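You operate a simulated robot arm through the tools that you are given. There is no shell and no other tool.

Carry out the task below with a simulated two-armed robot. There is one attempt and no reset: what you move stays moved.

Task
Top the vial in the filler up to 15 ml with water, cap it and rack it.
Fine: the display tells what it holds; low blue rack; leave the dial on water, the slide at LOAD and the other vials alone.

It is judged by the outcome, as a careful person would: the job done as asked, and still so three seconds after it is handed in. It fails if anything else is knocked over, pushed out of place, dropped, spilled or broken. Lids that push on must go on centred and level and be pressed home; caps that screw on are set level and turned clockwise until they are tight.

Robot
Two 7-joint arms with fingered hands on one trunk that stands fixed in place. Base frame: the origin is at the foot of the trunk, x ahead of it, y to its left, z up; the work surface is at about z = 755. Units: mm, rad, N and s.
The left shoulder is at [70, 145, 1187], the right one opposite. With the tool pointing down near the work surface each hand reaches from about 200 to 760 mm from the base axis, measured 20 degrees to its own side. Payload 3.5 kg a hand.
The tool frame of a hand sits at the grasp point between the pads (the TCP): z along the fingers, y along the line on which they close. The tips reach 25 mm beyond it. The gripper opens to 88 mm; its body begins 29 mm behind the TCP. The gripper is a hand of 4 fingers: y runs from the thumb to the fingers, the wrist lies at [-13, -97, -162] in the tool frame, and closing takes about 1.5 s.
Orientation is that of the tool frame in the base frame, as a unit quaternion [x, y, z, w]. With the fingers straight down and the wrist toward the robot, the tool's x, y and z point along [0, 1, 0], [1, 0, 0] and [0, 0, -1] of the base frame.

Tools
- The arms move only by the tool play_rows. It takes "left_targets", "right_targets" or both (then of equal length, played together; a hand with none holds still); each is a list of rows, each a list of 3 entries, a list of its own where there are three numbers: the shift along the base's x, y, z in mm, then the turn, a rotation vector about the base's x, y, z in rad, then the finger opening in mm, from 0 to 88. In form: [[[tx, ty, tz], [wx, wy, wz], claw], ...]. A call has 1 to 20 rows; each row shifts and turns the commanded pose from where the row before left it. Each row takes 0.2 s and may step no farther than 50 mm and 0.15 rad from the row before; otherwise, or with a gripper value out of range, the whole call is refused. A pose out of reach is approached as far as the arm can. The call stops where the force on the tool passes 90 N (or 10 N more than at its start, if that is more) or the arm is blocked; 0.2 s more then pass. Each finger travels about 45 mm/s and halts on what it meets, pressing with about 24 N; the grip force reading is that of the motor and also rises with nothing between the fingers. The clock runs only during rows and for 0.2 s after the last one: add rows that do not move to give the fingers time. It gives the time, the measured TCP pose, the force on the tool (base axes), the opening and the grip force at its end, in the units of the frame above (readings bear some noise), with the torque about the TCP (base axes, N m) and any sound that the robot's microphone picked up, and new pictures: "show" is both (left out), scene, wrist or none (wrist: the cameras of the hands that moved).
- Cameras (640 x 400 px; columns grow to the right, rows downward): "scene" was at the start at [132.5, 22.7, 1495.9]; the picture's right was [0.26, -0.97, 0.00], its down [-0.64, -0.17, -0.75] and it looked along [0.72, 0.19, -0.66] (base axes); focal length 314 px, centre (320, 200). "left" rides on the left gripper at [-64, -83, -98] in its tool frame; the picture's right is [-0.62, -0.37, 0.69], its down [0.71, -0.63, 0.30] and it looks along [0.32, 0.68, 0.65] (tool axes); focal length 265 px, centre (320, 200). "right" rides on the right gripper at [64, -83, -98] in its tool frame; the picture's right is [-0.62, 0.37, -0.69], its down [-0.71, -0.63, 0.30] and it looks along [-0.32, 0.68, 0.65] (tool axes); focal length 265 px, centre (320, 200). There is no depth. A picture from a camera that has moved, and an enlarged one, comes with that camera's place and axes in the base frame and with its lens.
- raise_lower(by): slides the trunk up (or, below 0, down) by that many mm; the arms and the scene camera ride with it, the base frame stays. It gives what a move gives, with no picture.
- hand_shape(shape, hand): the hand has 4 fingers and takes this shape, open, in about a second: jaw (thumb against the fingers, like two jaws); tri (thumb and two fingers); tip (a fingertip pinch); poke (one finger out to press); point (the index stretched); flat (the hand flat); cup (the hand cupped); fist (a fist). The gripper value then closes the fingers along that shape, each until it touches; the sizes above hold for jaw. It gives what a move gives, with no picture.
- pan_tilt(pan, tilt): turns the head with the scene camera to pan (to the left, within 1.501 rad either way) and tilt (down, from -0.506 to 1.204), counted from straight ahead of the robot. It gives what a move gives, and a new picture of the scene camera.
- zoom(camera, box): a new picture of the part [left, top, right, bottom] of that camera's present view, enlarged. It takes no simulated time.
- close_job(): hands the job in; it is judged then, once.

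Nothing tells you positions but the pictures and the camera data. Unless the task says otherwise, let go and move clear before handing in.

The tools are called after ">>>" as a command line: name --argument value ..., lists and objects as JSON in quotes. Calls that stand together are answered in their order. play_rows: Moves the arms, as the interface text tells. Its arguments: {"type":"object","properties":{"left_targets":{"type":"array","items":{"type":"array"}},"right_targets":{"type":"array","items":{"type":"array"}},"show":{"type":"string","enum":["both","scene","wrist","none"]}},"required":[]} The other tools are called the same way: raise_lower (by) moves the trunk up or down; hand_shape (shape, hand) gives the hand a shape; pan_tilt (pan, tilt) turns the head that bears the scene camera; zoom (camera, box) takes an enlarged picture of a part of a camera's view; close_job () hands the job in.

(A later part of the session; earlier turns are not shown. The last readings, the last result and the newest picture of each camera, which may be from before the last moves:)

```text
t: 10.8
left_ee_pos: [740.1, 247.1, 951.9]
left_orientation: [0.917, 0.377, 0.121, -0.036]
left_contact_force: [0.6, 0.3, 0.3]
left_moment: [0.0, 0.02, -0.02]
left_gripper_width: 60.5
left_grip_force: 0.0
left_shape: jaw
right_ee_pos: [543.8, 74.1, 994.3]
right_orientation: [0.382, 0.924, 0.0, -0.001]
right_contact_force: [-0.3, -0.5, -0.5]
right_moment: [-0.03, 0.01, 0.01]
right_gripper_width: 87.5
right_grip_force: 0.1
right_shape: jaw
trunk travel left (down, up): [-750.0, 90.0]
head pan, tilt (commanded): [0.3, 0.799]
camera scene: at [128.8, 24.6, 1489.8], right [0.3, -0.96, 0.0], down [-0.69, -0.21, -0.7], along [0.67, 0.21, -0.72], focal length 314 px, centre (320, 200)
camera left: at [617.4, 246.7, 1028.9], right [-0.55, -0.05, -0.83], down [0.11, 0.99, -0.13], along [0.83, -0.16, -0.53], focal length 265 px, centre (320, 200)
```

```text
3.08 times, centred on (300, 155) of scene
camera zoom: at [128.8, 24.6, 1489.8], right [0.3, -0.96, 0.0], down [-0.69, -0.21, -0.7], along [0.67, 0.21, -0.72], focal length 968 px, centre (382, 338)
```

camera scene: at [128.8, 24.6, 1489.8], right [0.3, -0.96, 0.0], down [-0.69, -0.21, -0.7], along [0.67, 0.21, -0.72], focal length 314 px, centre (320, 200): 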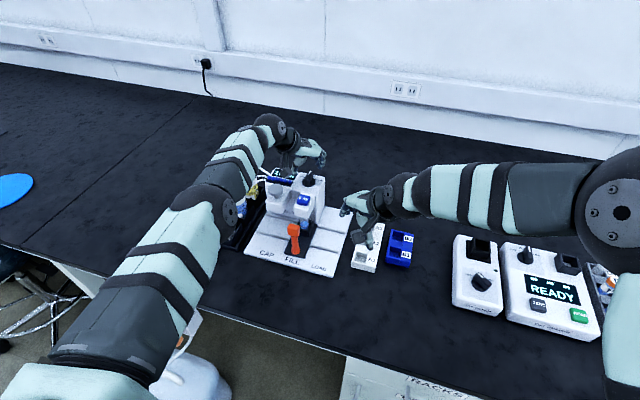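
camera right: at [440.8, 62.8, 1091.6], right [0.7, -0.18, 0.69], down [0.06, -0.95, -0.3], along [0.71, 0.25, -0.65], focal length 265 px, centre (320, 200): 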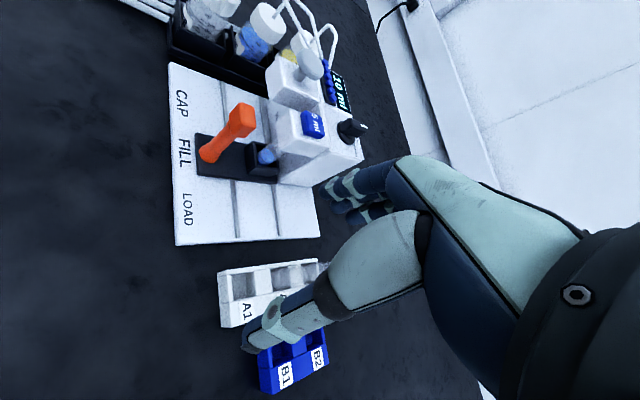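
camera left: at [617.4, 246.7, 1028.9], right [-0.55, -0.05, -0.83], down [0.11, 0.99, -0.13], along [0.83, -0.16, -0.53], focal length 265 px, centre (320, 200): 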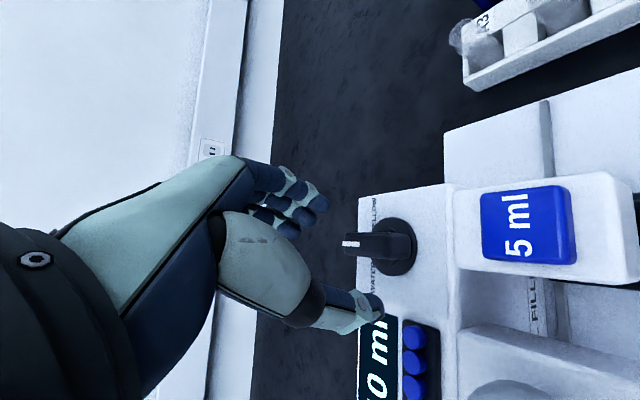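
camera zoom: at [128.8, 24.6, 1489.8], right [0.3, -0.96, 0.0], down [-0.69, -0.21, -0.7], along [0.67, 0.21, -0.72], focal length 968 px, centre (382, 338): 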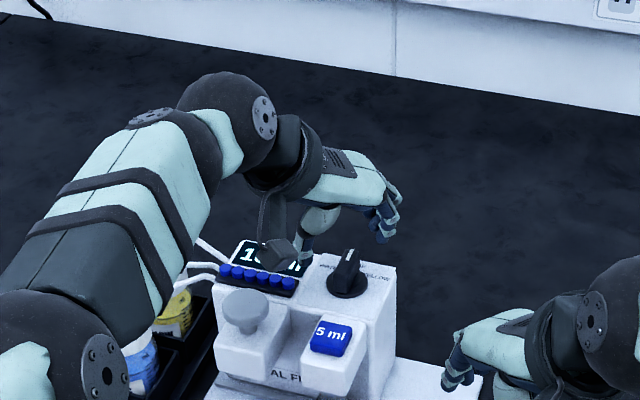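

The dial bar is about 38 mm long and sits between the thumb and fingers as intended. I'll narrow the opening a little and descend so the fingertips straddle the bar.

>>> play_rows --left_targets '[[[0, -0.5, -10], [0, 0, 0], 54], [[0, -0.5, -10], [0, 0, 0], 54], [[0, 0, -7], [0, 0, 0], 54], [[0, 0, 0], [0, 0, 0], 54]]'

>>> zoom --camera "left" --box '[240, 130, 500, 330]'

>>> zoom --camera "right" --box '[260, 0, 460, 150]'

>>> zoom --camera "scene" --box '[235, 90, 365, 220]'

```text
t: 11.8
left_ee_pos: [738.2, 243.7, 923.5]
left_orientation: [0.917, 0.378, 0.123, -0.036]
left_contact_force: [0.1, -0.2, 0.2]
left_moment: [0.0, -0.01, 0.01]
left_gripper_width: 54.4
left_grip_force: 0.0
left_shape: jaw
right_ee_pos: [543.5, 74.2, 993.6]
right_orientation: [0.382, 0.924, 0.001, 0.0]
right_contact_force: [0.2, -0.1, 1.5]
right_moment: [0.01, 0.0, 0.0]
right_gripper_width: 87.9
right_grip_force: 0.1
right_shape: jaw
trunk travel left (down, up): [-750.0, 90.0]
head pan, tilt (commanded): [0.3, 0.799]
camera scene: at [128.6, 24.7, 1489.9], right [0.3, -0.96, 0.0], down [-0.69, -0.21, -0.7], along [0.67, 0.21, -0.72], focal length 314 px, centre (320, 200)
camera left: at [615.3, 244.0, 1001.5], right [-0.55, -0.05, -0.84], down [0.11, 0.99, -0.13], along [0.83, -0.16, -0.53], focal length 265 px, centre (320, 200)
```

scene: 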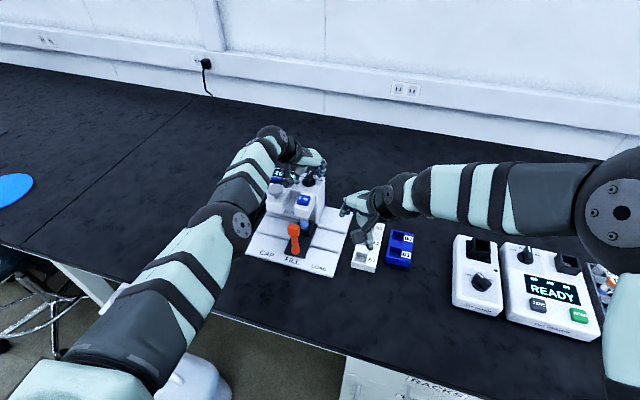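
left: 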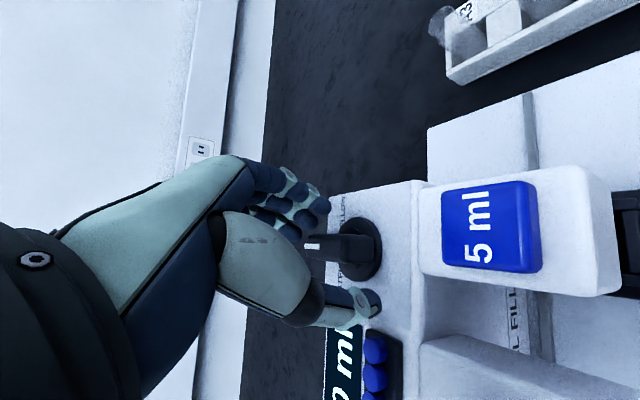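

```text
2.00 times, centred on (370, 230) of left
camera zoom: at [615.3, 244.0, 1001.5], right [-0.55, -0.05, -0.84], down [0.11, 0.99, -0.13], along [0.83, -0.16, -0.53], focal length 531 px, centre (220, 140)
```

zoom: 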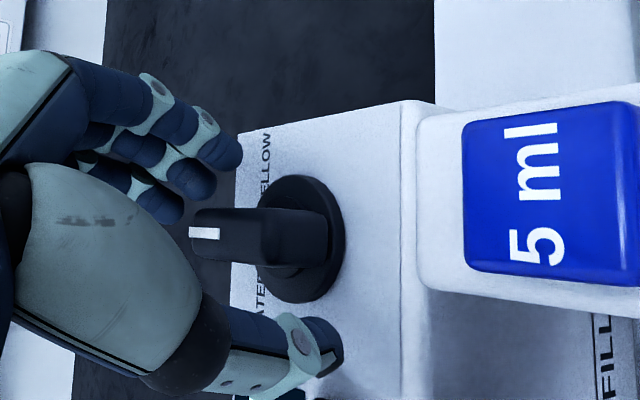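

```text
2.67 times, centred on (360, 75) of right
camera zoom: at [440.7, 62.8, 1091.8], right [0.7, -0.18, 0.69], down [0.06, -0.95, -0.3], along [0.71, 0.25, -0.65], focal length 708 px, centre (213, 533)
```

zoom: 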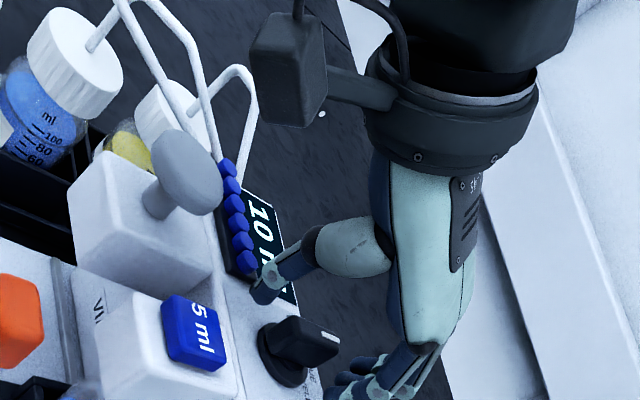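

```text
3.08 times, centred on (300, 155) of scene
camera zoom: at [128.6, 24.7, 1489.9], right [0.3, -0.96, 0.0], down [-0.69, -0.21, -0.7], along [0.67, 0.21, -0.72], focal length 968 px, centre (382, 338)
```

zoom: 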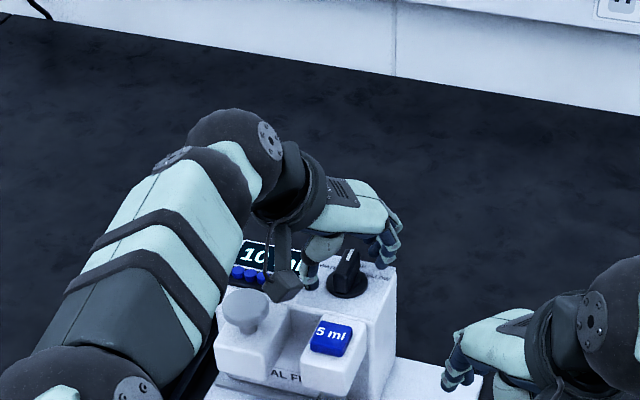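

The fingertips straddle the bar with the pointer still at BLUE. I'll close now, which should turn the bar counter-clockwise towards WATER.

>>> play_rows --left_targets '[[[0, 0, 0], [0, 0, 0], 30], [[0, 0, 0], [0, 0, 0], 20], [[0, 0, 0], [0, 0, 0], 10], [[0, 0, 0], [0, 0, 0], 8], [[0, 0, 0], [0, 0, 0], 8]]'

>>> zoom --camera "left" --box '[240, 130, 500, 330]'

>>> zoom --camera "right" --box '[260, 0, 460, 150]'

>>> zoom --camera "scene" --box '[235, 150, 345, 220]'

```text
t: 13.0
left_ee_pos: [737.7, 246.1, 923.9]
left_orientation: [0.917, 0.378, 0.122, -0.036]
left_contact_force: [1.1, 0.1, -0.5]
left_moment: [-0.06, -0.1, 0.0]
left_gripper_width: 17.2
left_grip_force: 23.5
left_shape: jaw
right_ee_pos: [544.4, 73.9, 994.3]
right_orientation: [0.382, 0.924, 0.0, 0.0]
right_contact_force: [-0.4, -0.2, 0.7]
right_moment: [0.05, 0.0, -0.03]
right_gripper_width: 87.9
right_grip_force: 0.0
right_shape: jaw
trunk travel left (down, up): [-750.0, 90.0]
head pan, tilt (commanded): [0.3, 0.799]
camera scene: at [129.2, 24.9, 1489.8], right [0.3, -0.96, 0.0], down [-0.69, -0.21, -0.7], along [0.67, 0.21, -0.72], focal length 314 px, centre (320, 200)
camera left: at [615.8, 244.3, 1001.4], right [-0.55, -0.05, -0.84], down [0.11, 0.99, -0.13], along [0.83, -0.16, -0.53], focal length 265 px, centre (320, 200)
```

scene: 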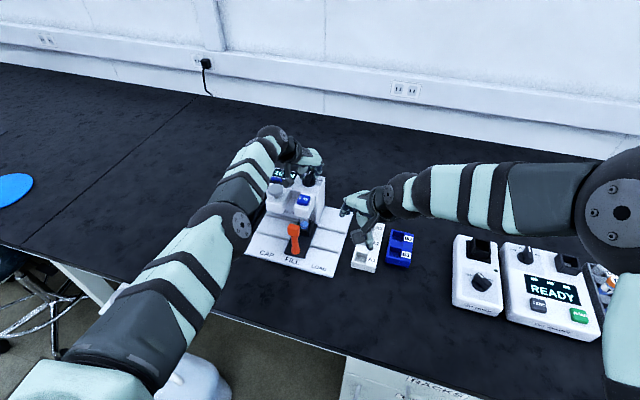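
left: 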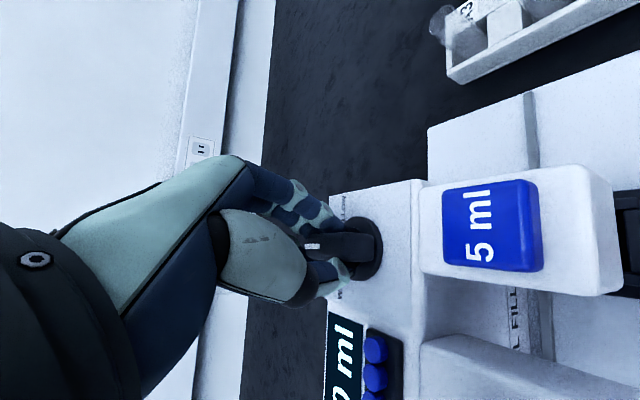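

```text
2.00 times, centred on (370, 230) of left
camera zoom: at [615.8, 244.3, 1001.4], right [-0.55, -0.05, -0.84], down [0.11, 0.99, -0.13], along [0.83, -0.16, -0.53], focal length 531 px, centre (220, 140)
```

zoom: 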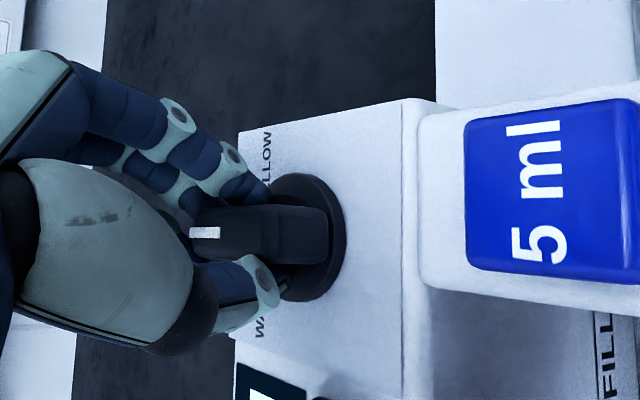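

```text
2.67 times, centred on (360, 75) of right
camera zoom: at [441.1, 62.9, 1091.6], right [0.7, -0.18, 0.69], down [0.06, -0.95, -0.3], along [0.71, 0.25, -0.65], focal length 708 px, centre (213, 533)
```

zoom: 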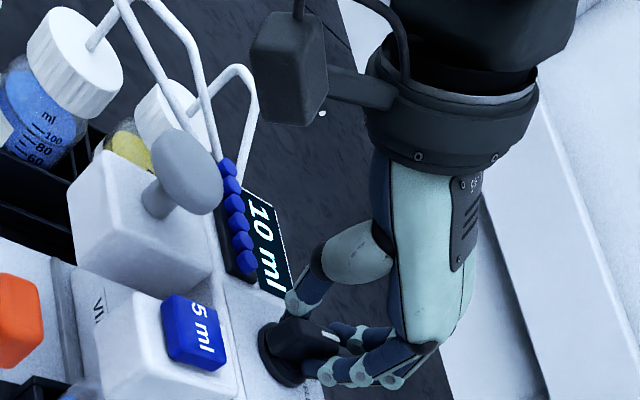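

```text
5.71 times, centred on (290, 185) of scene
camera zoom: at [129.2, 24.9, 1489.8], right [0.3, -0.96, 0.0], down [-0.69, -0.21, -0.7], along [0.67, 0.21, -0.72], focal length 1797 px, centre (491, 286)
```

zoom: 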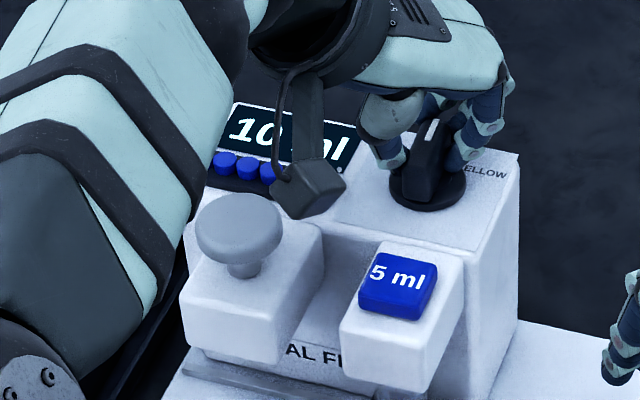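

The bar is gripped (17 mm wide) but hasn't turned yet. I'll rotate the hand counter-clockwise about the dial axis and watch the pointer.

>>> play_rows --left_targets '[[[0.5, -0.4, 0], [0, 0, 0.13], 6], [[0.5, -0.4, 0], [0, 0, 0.13], 6], [[0.5, -0.4, 0], [0, 0, 0.13], 6], [[0.5, -0.4, 0], [0, 0, 0.13], 6], [[0.5, -0.4, 0], [0, 0, 0.13], 6], [[0, 0, 0], [0, 0, 0], 6]]'

>>> zoom --camera "left" --box '[240, 130, 500, 330]'

>>> zoom --camera "right" --box '[260, 0, 460, 150]'

>>> zoom --camera "scene" --box '[235, 150, 345, 220]'

```text
t: 14.4
left_ee_pos: [740.9, 244.6, 923.2]
left_orientation: [0.747, 0.652, 0.102, -0.074]
left_contact_force: [-4.3, 4.4, -5.0]
left_moment: [0.01, 0.04, 0.04]
left_gripper_width: 15.7
left_grip_force: 24.4
left_shape: jaw
right_ee_pos: [543.5, 76.3, 993.2]
right_orientation: [0.382, 0.924, 0.0, 0.0]
right_contact_force: [0.1, -0.4, 1.1]
right_moment: [0.01, -0.01, 0.03]
right_gripper_width: 87.8
right_grip_force: 0.0
right_shape: jaw
trunk travel left (down, up): [-750.0, 90.0]
head pan, tilt (commanded): [0.3, 0.799]
camera scene: at [128.8, 26.2, 1489.8], right [0.3, -0.96, 0.0], down [-0.69, -0.21, -0.7], along [0.67, 0.21, -0.72], focal length 314 px, centre (320, 200)
camera left: at [644.1, 170.1, 1001.5], right [-0.41, -0.37, -0.83], down [-0.51, 0.85, -0.13], along [0.76, 0.38, -0.54], focal length 265 px, centre (320, 200)
```

scene: 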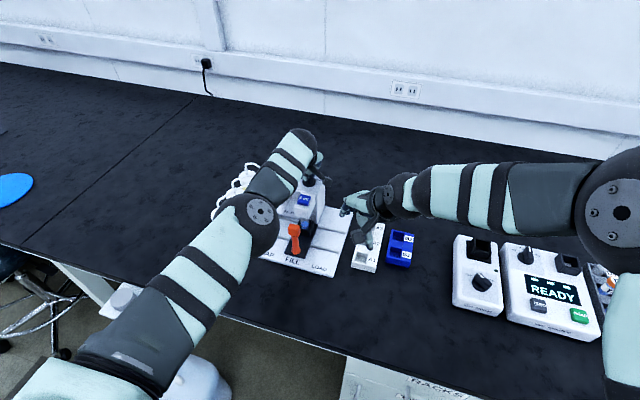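
left: 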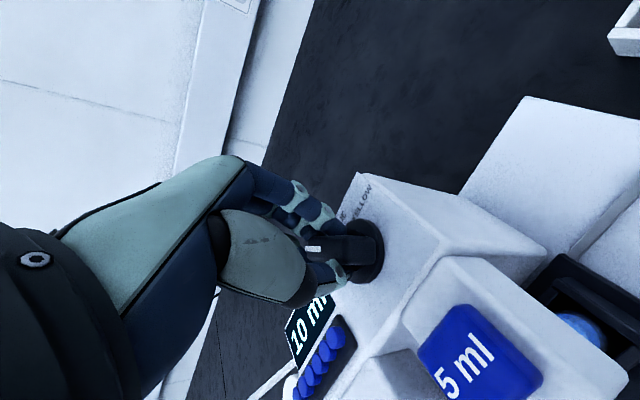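

```text
2.00 times, centred on (370, 230) of left
camera zoom: at [644.1, 170.1, 1001.5], right [-0.41, -0.37, -0.83], down [-0.51, 0.85, -0.13], along [0.76, 0.38, -0.54], focal length 531 px, centre (220, 140)
```

zoom: 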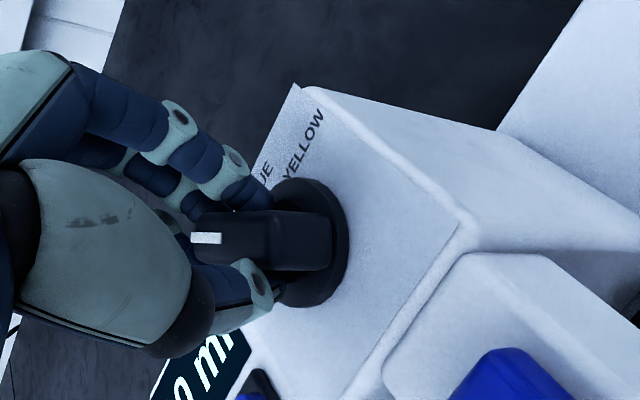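

```text
2.67 times, centred on (360, 75) of right
camera zoom: at [440.8, 64.0, 1091.6], right [0.7, -0.18, 0.69], down [0.06, -0.95, -0.3], along [0.71, 0.25, -0.65], focal length 708 px, centre (213, 533)
```

zoom: 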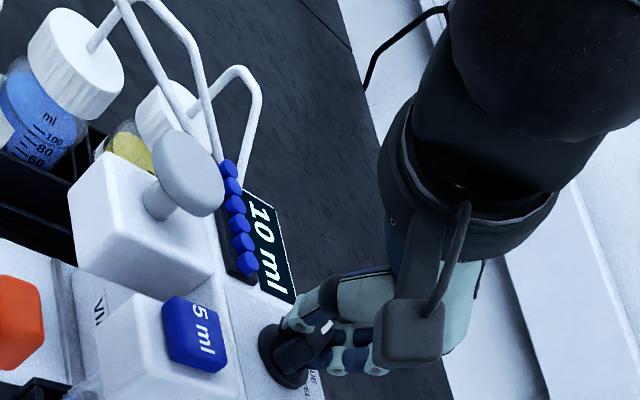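

```text
5.71 times, centred on (290, 185) of scene
camera zoom: at [128.8, 26.2, 1489.8], right [0.3, -0.96, 0.0], down [-0.69, -0.21, -0.7], along [0.67, 0.21, -0.72], focal length 1797 px, centre (491, 286)
```

zoom: 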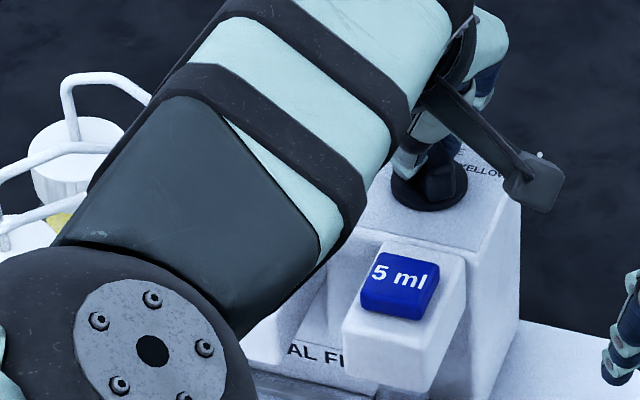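

The bar turns with the hand (about 37° so far, low force). I'll continue in small steps towards WATER, watching for the detent or stop.

>>> play_rows --left_targets '[[[0.5, -0.4, 0], [0, 0, 0.07], 6], [[0.5, -0.4, 0], [0, 0, 0.07], 6], [[0, 0, 0], [0, 0, 0], 6]]' --show "none"

>>> zoom --camera "left" --box '[240, 130, 500, 330]'

>>> zoom --camera "right" --box '[300, 60, 400, 150]'

```text
t: 15.2
left_ee_pos: [742.3, 243.9, 924.1]
left_orientation: [0.7, 0.702, 0.097, -0.081]
left_contact_force: [-6.4, 6.5, -6.6]
left_moment: [0.0, -0.01, 0.01]
left_gripper_width: 15.4
left_grip_force: 24.1
left_shape: jaw
right_ee_pos: [543.1, 75.6, 993.7]
right_orientation: [0.382, 0.924, -0.001, 0.0]
right_contact_force: [-0.4, 0.1, -0.3]
right_moment: [0.02, 0.04, 0.02]
right_gripper_width: 87.6
right_grip_force: 0.0
right_shape: jaw
trunk travel left (down, up): [-750.0, 90.0]
head pan, tilt (commanded): [0.3, 0.799]
```

```text
2.00 times, centred on (370, 230) of left
camera zoom: at [656.2, 157.2, 1001.5], right [-0.35, -0.43, -0.83], down [-0.63, 0.77, -0.13], along [0.7, 0.48, -0.54], focal length 531 px, centre (220, 140)
```

zoom: 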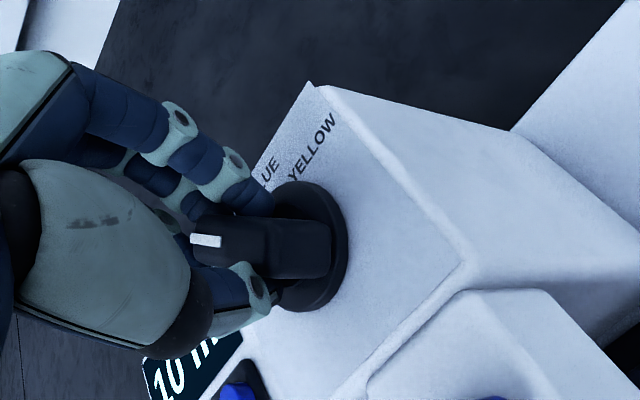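

```text
4.44 times, centred on (350, 105) of right
camera zoom: at [440.6, 64.6, 1091.7], right [0.7, -0.18, 0.69], down [0.06, -0.95, -0.3], along [0.71, 0.25, -0.65], focal length 1180 px, centre (187, 622)
```

zoom: 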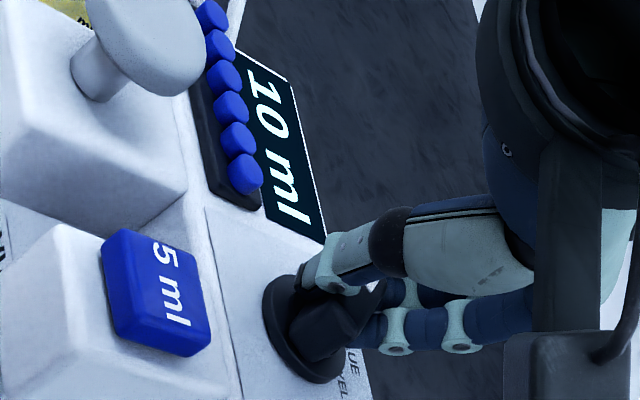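

>>> play_rows --left_targets '[[[-0.5, 0.5, 0], [0, 0, 0.06], 6], [[-0.5, 0.5, 0], [0, 0, 0.06], 6], [[0, 0, 0], [0, 0, 0], 6]]' --show "none"

>>> zoom --camera "left" --box '[240, 130, 500, 330]'

>>> zoom --camera "right" --box '[300, 60, 400, 150]'

```text
t: 16.0
left_ee_pos: [741.3, 243.6, 923.9]
left_orientation: [0.657, 0.743, 0.092, -0.086]
left_contact_force: [-2.3, 6.6, -7.3]
left_moment: [0.01, -0.08, -0.08]
left_gripper_width: 15.3
left_grip_force: 24.3
left_shape: jaw
right_ee_pos: [545.1, 74.8, 993.2]
right_orientation: [0.383, 0.924, 0.0, -0.001]
right_contact_force: [-0.2, 0.1, -0.6]
right_moment: [-0.02, -0.02, 0.0]
right_gripper_width: 87.5
right_grip_force: 0.0
right_shape: jaw
trunk travel left (down, up): [-750.0, 90.0]
head pan, tilt (commanded): [0.3, 0.799]
```

```text
2.00 times, centred on (370, 230) of left
camera zoom: at [667.1, 147.7, 1001.6], right [-0.3, -0.47, -0.83], down [-0.71, 0.69, -0.13], along [0.64, 0.56, -0.54], focal length 531 px, centre (220, 140)
```

zoom: 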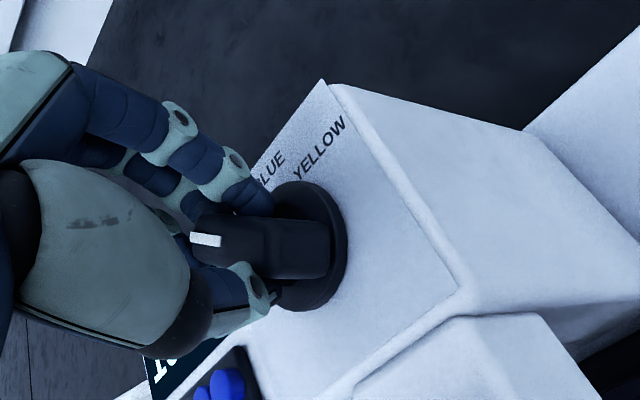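

```text
4.44 times, centred on (350, 105) of right
camera zoom: at [441.6, 64.3, 1091.3], right [0.7, -0.18, 0.69], down [0.06, -0.95, -0.3], along [0.71, 0.25, -0.65], focal length 1180 px, centre (187, 622)
```

zoom: 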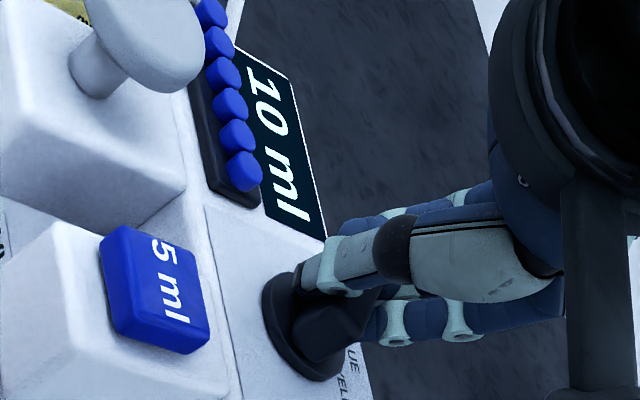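

The bar is now about 50° round and beginning to resist. I'll release, lift clear and read the pointer.

>>> play_rows --left_targets '[[[0, 0, 0], [0, 0, 0], 40], [[0, 0, 0], [0, 0, 0], 54], [[0, 0, 0], [0, 0, 0], 54], [[0, 0, 15], [0, 0, 0], 54], [[0, 0, 20], [0, 0, 0], 54], [[-5, 0, 30], [0, 0, 0], 54], [[-10, 10, 30], [0, 0, 0], 54], [[0, 0, 0], [0, 0, 0], 54]]'

>>> zoom --camera "left" --box '[320, 150, 640, 350]'

>>> zoom --camera "right" --box '[290, 60, 380, 150]'

>>> zoom --camera "scene" --box '[235, 150, 345, 220]'

```text
t: 17.8
left_ee_pos: [726.9, 253.9, 1020.1]
left_orientation: [0.658, 0.743, 0.092, -0.086]
left_contact_force: [0.3, -1.0, -0.1]
left_moment: [0.0, 0.0, 0.0]
left_gripper_width: 53.6
left_grip_force: 0.1
left_shape: jaw
right_ee_pos: [544.9, 74.3, 993.2]
right_orientation: [0.383, 0.924, 0.0, 0.0]
right_contact_force: [0.4, 0.3, -0.4]
right_moment: [0.0, -0.02, -0.01]
right_gripper_width: 87.8
right_grip_force: 0.0
right_shape: jaw
trunk travel left (down, up): [-750.0, 90.0]
head pan, tilt (commanded): [0.3, 0.799]
camera scene: at [129.5, 24.4, 1489.8], right [0.3, -0.96, 0.0], down [-0.69, -0.21, -0.7], along [0.67, 0.21, -0.72], focal length 314 px, centre (320, 200)
camera left: at [652.1, 156.9, 1097.7], right [-0.3, -0.46, -0.83], down [-0.71, 0.69, -0.13], along [0.64, 0.56, -0.53], focal length 265 px, centre (320, 200)
```

scene: 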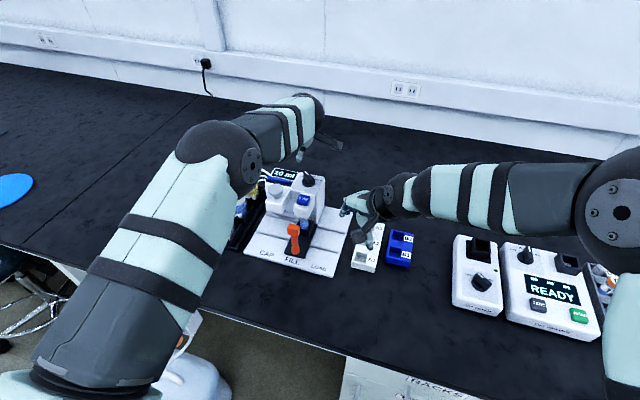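
left: 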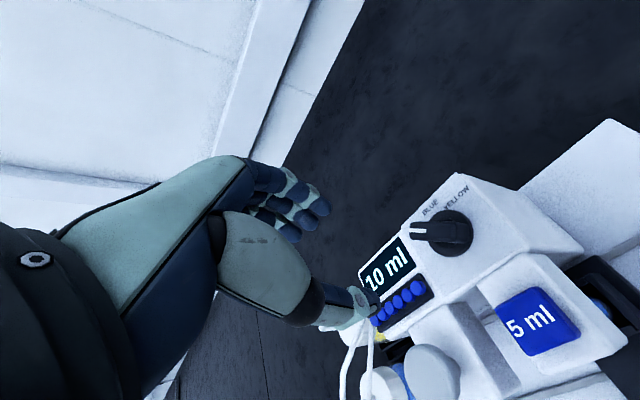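

```text
2.00 times, centred on (480, 250) of left
camera zoom: at [652.1, 156.9, 1097.7], right [-0.3, -0.46, -0.83], down [-0.71, 0.69, -0.13], along [0.64, 0.56, -0.53], focal length 531 px, centre (0, 100)
```

zoom: 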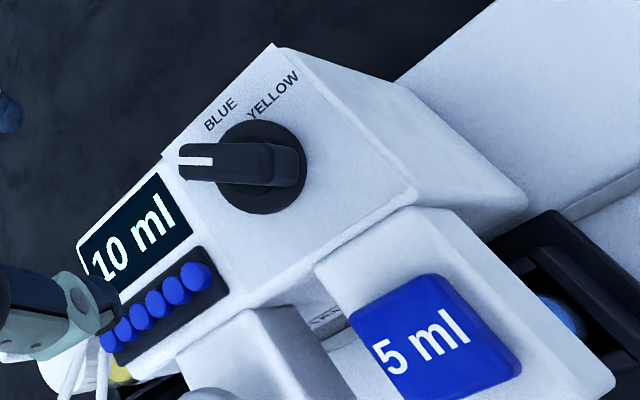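

```text
4.44 times, centred on (335, 105) of right
camera zoom: at [441.3, 62.6, 1091.5], right [0.7, -0.18, 0.69], down [0.06, -0.95, -0.3], along [0.71, 0.25, -0.65], focal length 1180 px, centre (253, 622)
```

zoom: 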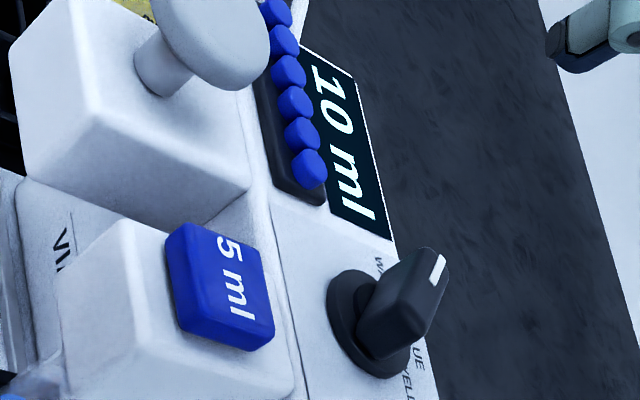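

```text
5.71 times, centred on (290, 185) of scene
camera zoom: at [129.5, 24.4, 1489.8], right [0.3, -0.96, 0.0], down [-0.69, -0.21, -0.7], along [0.67, 0.21, -0.72], focal length 1797 px, centre (491, 286)
```

zoom: 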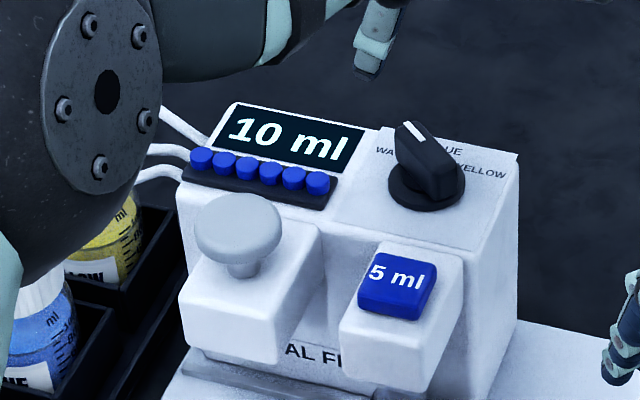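

The pointer now sits on WATER, at roughly 54° compared with the label's 52°. Next I'll level the left hand, back it off above the key and form the "poke" shape to press it.

>>> play_rows --left_targets '[[[-20, 0, 5], [-0.126, 0, 0], 54], [[-20, 0, 5], [-0.126, 0, 0], 54], [[-20, 0, 0], [0, 0, -0.07], 54], [[-10, 0, 0], [0, 0, -0.07], 54], [[0, 0, 0], [0, 0, 0], 54]]' --show "none"

>>> hand_shape --shape "poke" --hand "left"

>>> play_rows --left_targets '[[[0, 0, 0], [0, 0, 0], 54]]'

>>> zoom --camera "right" --box '[260, 0, 460, 150]'

>>> zoom --camera "scene" --box '[215, 90, 365, 230]'

```text
t: 19.0
left_ee_pos: [655.0, 253.7, 1029.9]
left_orientation: [0.714, 0.7, -0.002, -0.004]
left_contact_force: [0.6, 0.3, -0.3]
left_moment: [0.01, 0.01, 0.04]
left_gripper_width: 53.7
left_grip_force: 0.1
left_shape: jaw
right_ee_pos: [545.5, 74.1, 993.5]
right_orientation: [0.383, 0.924, 0.0, 0.001]
right_contact_force: [-0.2, 0.0, 0.3]
right_moment: [-0.03, -0.03, 0.02]
right_gripper_width: 88.1
right_grip_force: 0.1
right_shape: jaw
trunk travel left (down, up): [-750.0, 90.0]
head pan, tilt (commanded): [0.3, 0.799]
```

```text
t: 19.9
left_ee_pos: [655.2, 252.8, 1030.3]
left_orientation: [0.714, 0.7, -0.001, -0.002]
left_contact_force: [-0.8, 0.3, 0.5]
left_moment: [-0.03, 0.01, 0.0]
left_gripper_width: 0.1
left_grip_force: 0.0
left_shape: poke
right_ee_pos: [544.9, 73.8, 994.4]
right_orientation: [0.383, 0.924, 0.0, 0.0]
right_contact_force: [-0.3, 0.7, 0.5]
right_moment: [0.01, 0.06, 0.0]
right_gripper_width: 87.6
right_grip_force: 0.0
right_shape: jaw
trunk travel left (down, up): [-750.0, 90.0]
head pan, tilt (commanded): [0.3, 0.799]
```

```text
t: 20.3
left_ee_pos: [654.5, 253.0, 1030.4]
left_orientation: [0.714, 0.701, 0.0, -0.004]
left_contact_force: [0.0, 0.7, 0.9]
left_moment: [-0.05, 0.0, 0.02]
left_gripper_width: 0.2
left_grip_force: 0.0
left_shape: poke
right_ee_pos: [543.6, 74.5, 993.9]
right_orientation: [0.382, 0.924, 0.0, 0.0]
right_contact_force: [-1.2, 0.3, 0.4]
right_moment: [0.01, -0.02, 0.0]
right_gripper_width: 87.6
right_grip_force: 0.1
right_shape: jaw
trunk travel left (down, up): [-750.0, 90.0]
head pan, tilt (commanded): [0.3, 0.799]
camera scene: at [128.7, 24.6, 1489.9], right [0.3, -0.96, 0.0], down [-0.69, -0.21, -0.7], along [0.67, 0.21, -0.72], focal length 314 px, centre (320, 200)
camera left: at [570.8, 190.8, 1128.8], right [-0.38, -0.61, -0.69], down [-0.62, 0.73, -0.3], along [0.69, 0.31, -0.66], focal length 265 px, centre (320, 200)
```

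scene: 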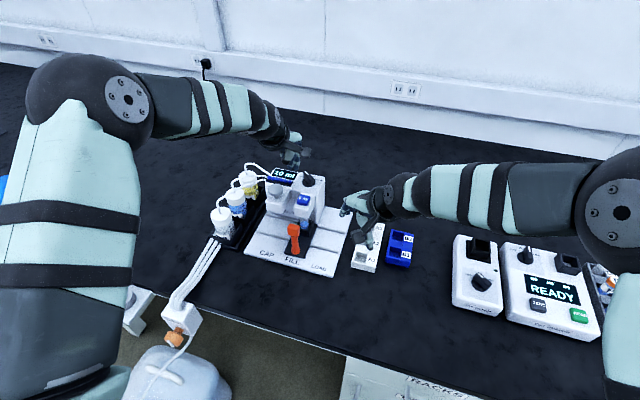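
left: 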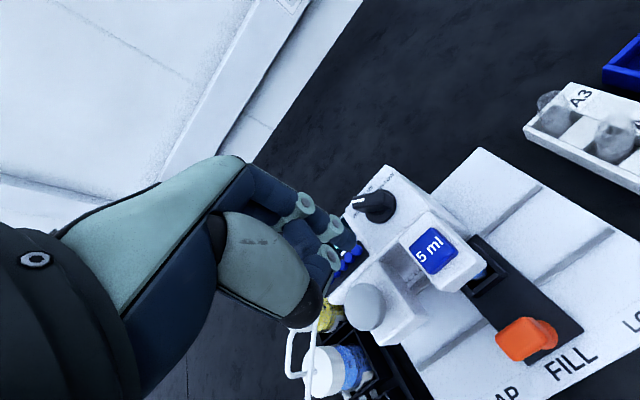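

```text
2.67 times, centred on (360, 75) of right
camera zoom: at [440.7, 62.7, 1091.8], right [0.7, -0.18, 0.69], down [0.06, -0.95, -0.3], along [0.71, 0.25, -0.65], focal length 708 px, centre (213, 533)
```

zoom: 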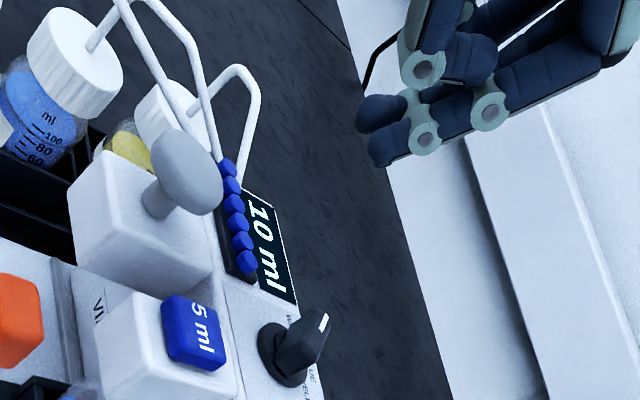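

```text
2.86 times, centred on (290, 160) of scene
camera zoom: at [128.7, 24.6, 1489.9], right [0.3, -0.96, 0.0], down [-0.69, -0.21, -0.7], along [0.67, 0.21, -0.72], focal length 899 px, centre (406, 314)
```

zoom: 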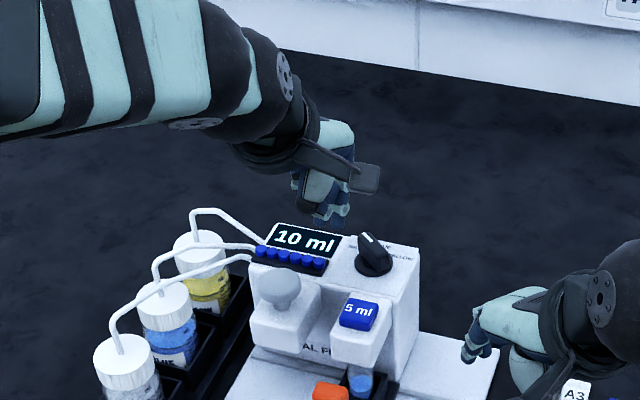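

>>> zoom --camera "left" --box '[200, 140, 420, 340]'

>>> zoom --camera "right" --box '[380, 0, 520, 80]'

>>> zoom --camera "scene" --box '[260, 110, 340, 180]'

>>> zoom --camera "left" --box '[330, 160, 430, 240]'

```text
2.00 times, centred on (310, 240) of left
camera zoom: at [570.8, 190.8, 1128.8], right [-0.38, -0.61, -0.69], down [-0.62, 0.73, -0.3], along [0.69, 0.31, -0.66], focal length 531 px, centre (340, 120)
```

zoom: 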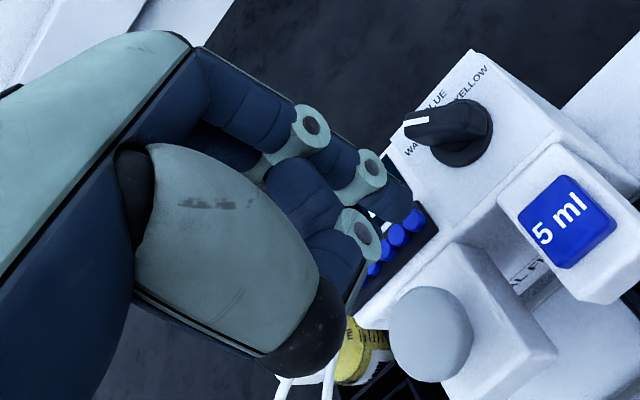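

```text
4.57 times, centred on (450, 40) of right
camera zoom: at [440.7, 62.7, 1091.8], right [0.7, -0.18, 0.69], down [0.06, -0.95, -0.3], along [0.71, 0.25, -0.65], focal length 1213 px, centre (-274, 931)
```

zoom: 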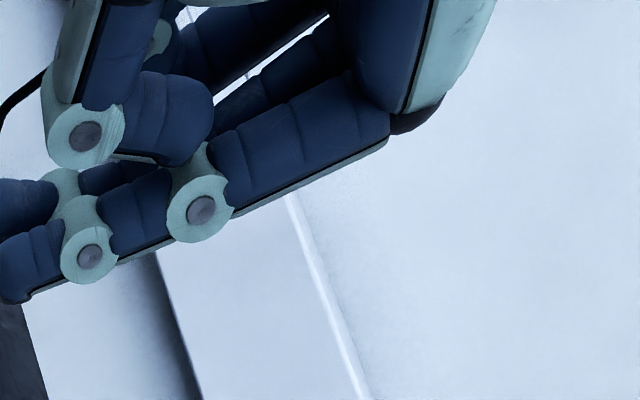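

```text
5.71 times, centred on (300, 145) of scene
camera zoom: at [128.7, 24.6, 1489.9], right [0.3, -0.96, 0.0], down [-0.69, -0.21, -0.7], along [0.67, 0.21, -0.72], focal length 1797 px, centre (434, 514)
```

zoom: 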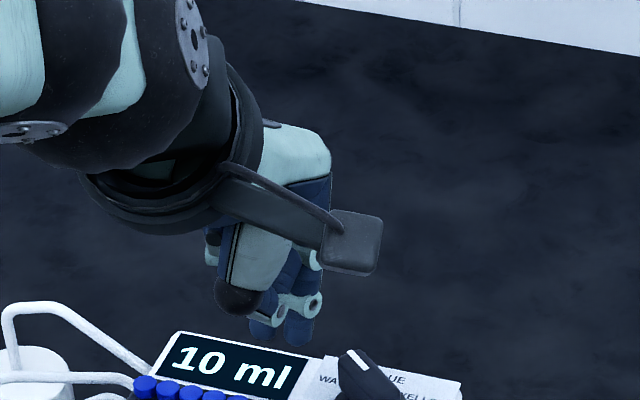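

```text
5.00 times, centred on (380, 200) of left
camera zoom: at [570.8, 190.8, 1128.8], right [-0.38, -0.61, -0.69], down [-0.62, 0.73, -0.3], along [0.69, 0.31, -0.66], focal length 1327 px, centre (20, 200)
```

zoom: 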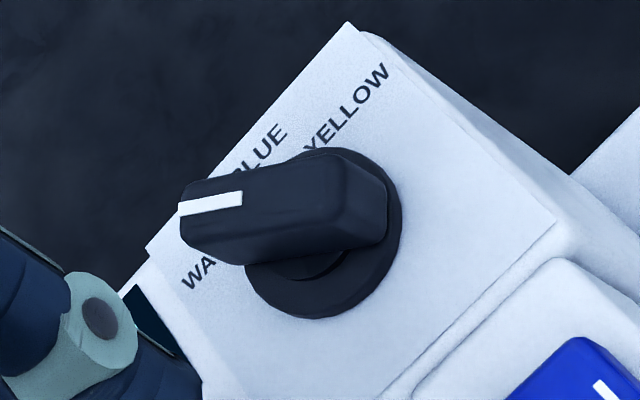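

The pointer works out at about 50°, on WATER. The poking finger looks partly curled, so I'll open the shape fully and look at it again.

>>> play_rows --left_targets '[[[0, 0, 0], [0, 0, 0], 88], [[0, 0, 0], [0, 0, 0], 88], [[0, 0, 0], [0, 0, 0], 88], [[0, 0, 0], [0, 0, 0], 88]]'

>>> zoom --camera "right" --box '[360, 0, 560, 120]'

>>> zoom --camera "scene" --box '[260, 110, 340, 180]'

```text
t: 21.3
left_ee_pos: [655.7, 253.8, 1030.0]
left_orientation: [0.714, 0.7, 0.0, -0.003]
left_contact_force: [0.4, -0.6, -0.6]
left_moment: [0.01, 0.0, 0.03]
left_gripper_width: 0.0
left_grip_force: 0.0
left_shape: poke
right_ee_pos: [543.2, 74.9, 994.4]
right_orientation: [0.382, 0.924, 0.0, 0.0]
right_contact_force: [-0.3, 0.4, 0.4]
right_moment: [0.03, -0.02, 0.0]
right_gripper_width: 87.7
right_grip_force: 0.1
right_shape: jaw
trunk travel left (down, up): [-750.0, 90.0]
head pan, tilt (commanded): [0.3, 0.799]
camera scene: at [128.7, 24.6, 1489.9], right [0.3, -0.96, 0.0], down [-0.69, -0.21, -0.7], along [0.67, 0.21, -0.72], focal length 314 px, centre (320, 200)
camera left: at [570.8, 190.9, 1128.9], right [-0.38, -0.61, -0.69], down [-0.62, 0.73, -0.3], along [0.69, 0.31, -0.66], focal length 265 px, centre (320, 200)
```

scene: 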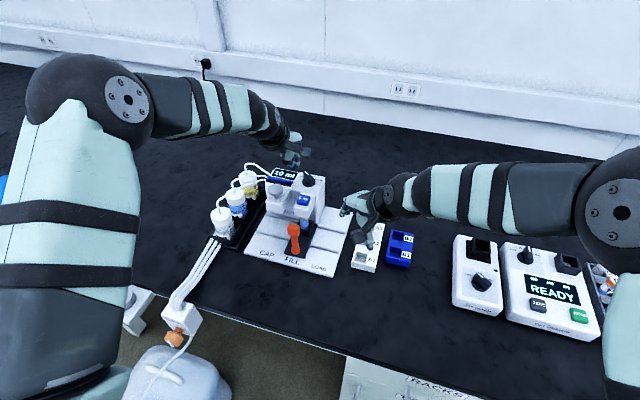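
left: 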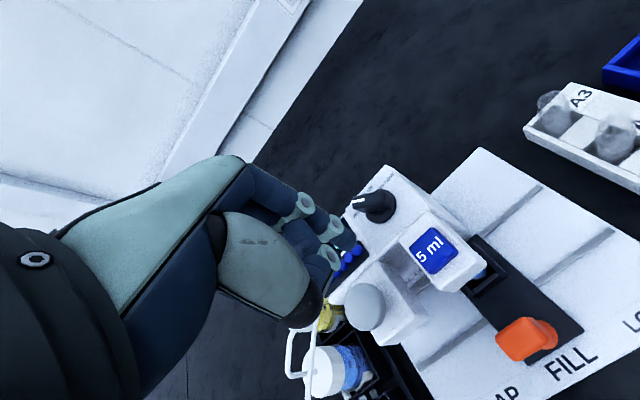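

```text
3.20 times, centred on (460, 60) of right
camera zoom: at [440.7, 62.7, 1091.8], right [0.7, -0.18, 0.69], down [0.06, -0.95, -0.3], along [0.71, 0.25, -0.65], focal length 849 px, centre (-128, 648)
```

zoom: 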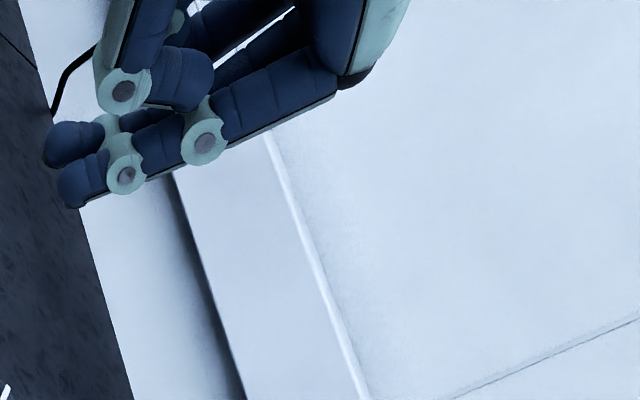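

```text
5.71 times, centred on (300, 145) of scene
camera zoom: at [128.7, 24.6, 1489.9], right [0.3, -0.96, 0.0], down [-0.69, -0.21, -0.7], along [0.67, 0.21, -0.72], focal length 1797 px, centre (434, 514)
```

zoom: 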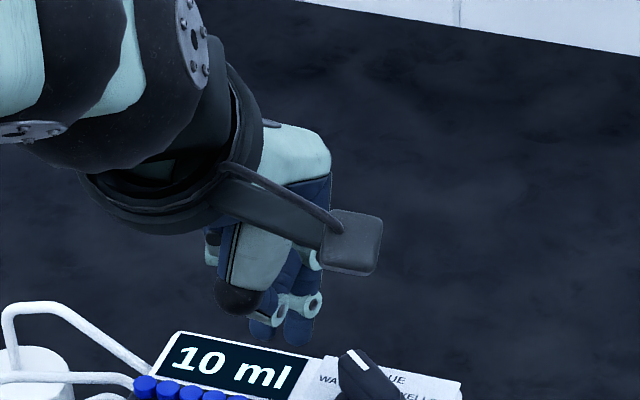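

Two fingertips form the poke, at roughly the TCP plus (5, 0, -32). I'll move over the key, descend to just above it and check.

>>> play_rows --left_targets '[[[0.5, -10, 0], [0, 0, 0], 88], [[0.5, -10, 0], [0, 0, 0], 88], [[0, 0, -20], [0, 0, 0], 88], [[0, 0, -20], [0, 0, 0], 88], [[0, 0, -20], [0, 0, 0], 88], [[0, 0, -15], [0, 0, 0], 88], [[0, 0, 0], [0, 0, 0], 88]]'

>>> zoom --camera "right" --box '[260, 20, 420, 150]'

>>> zoom --camera "left" --box '[220, 140, 480, 340]'

>>> zoom --camera "scene" --box '[240, 140, 340, 220]'

```text
t: 22.9
left_ee_pos: [657.1, 231.7, 954.1]
left_orientation: [0.714, 0.7, -0.001, -0.004]
left_contact_force: [0.0, 0.1, 1.0]
left_moment: [-0.01, -0.01, -0.02]
left_gripper_width: 0.0
left_grip_force: 0.0
left_shape: poke
right_ee_pos: [543.0, 73.9, 993.5]
right_orientation: [0.382, 0.924, -0.001, 0.0]
right_contact_force: [-0.1, 0.1, -1.2]
right_moment: [-0.03, -0.03, -0.02]
right_gripper_width: 87.7
right_grip_force: 0.0
right_shape: jaw
trunk travel left (down, up): [-750.0, 90.0]
head pan, tilt (commanded): [0.3, 0.799]
camera scene: at [128.4, 24.6, 1489.9], right [0.3, -0.96, 0.0], down [-0.68, -0.21, -0.7], along [0.67, 0.21, -0.72], focal length 314 px, centre (320, 200)
camera left: at [572.8, 169.3, 1053.2], right [-0.38, -0.61, -0.69], down [-0.62, 0.73, -0.3], along [0.69, 0.31, -0.66], focal length 265 px, centre (320, 200)
```

scene: 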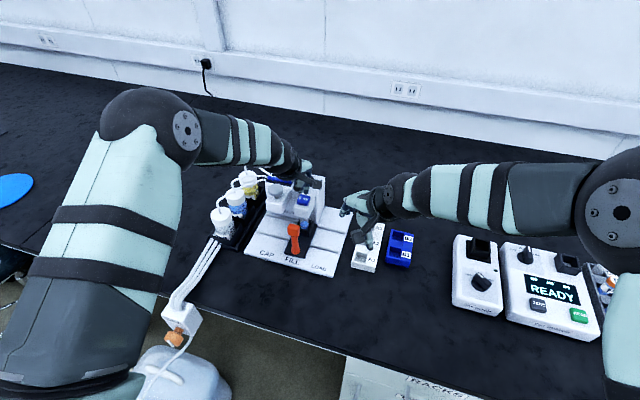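
left: 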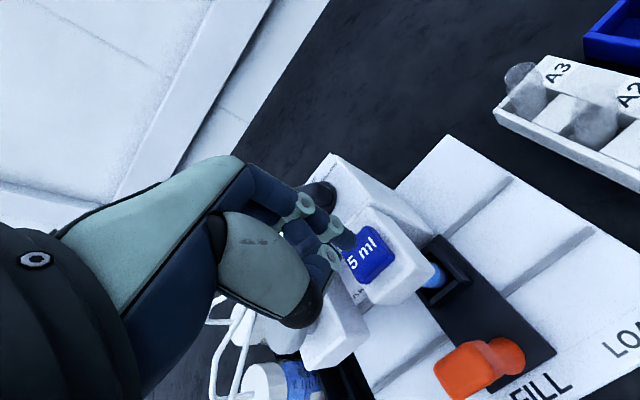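

```text
3.08 times, centred on (340, 85) of right
camera zoom: at [440.6, 62.7, 1091.9], right [0.7, -0.18, 0.69], down [0.06, -0.95, -0.3], along [0.71, 0.25, -0.65], focal length 817 px, centre (258, 554)
```

zoom: 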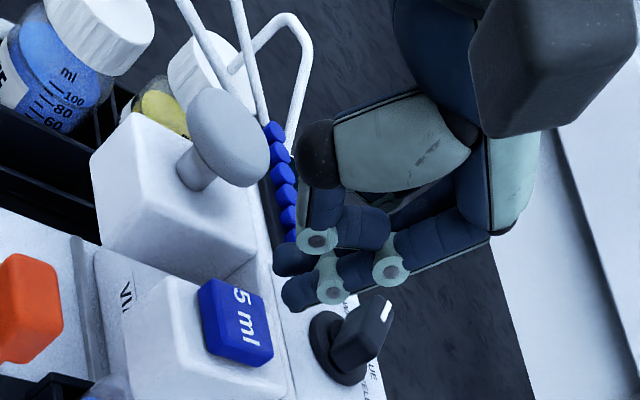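

```text
2.00 times, centred on (350, 240) of left
camera zoom: at [572.8, 169.3, 1053.2], right [-0.38, -0.61, -0.69], down [-0.62, 0.73, -0.3], along [0.69, 0.31, -0.66], focal length 531 px, centre (260, 120)
```

zoom: 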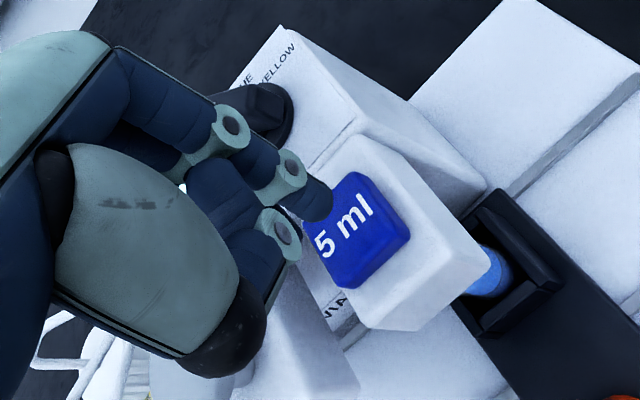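

```text
5.00 times, centred on (290, 180) of scene
camera zoom: at [128.4, 24.6, 1489.9], right [0.3, -0.96, 0.0], down [-0.68, -0.21, -0.7], along [0.67, 0.21, -0.72], focal length 1573 px, centre (470, 300)
```

zoom: 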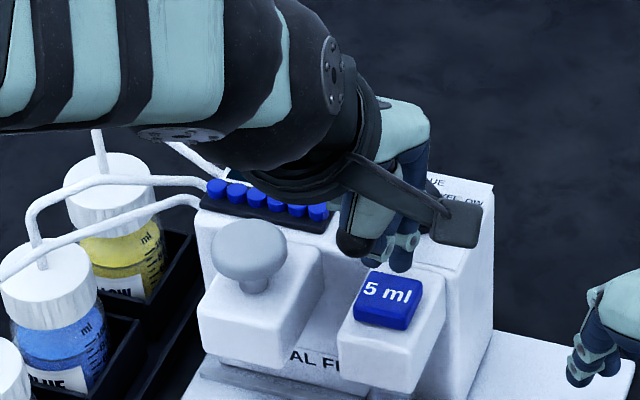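

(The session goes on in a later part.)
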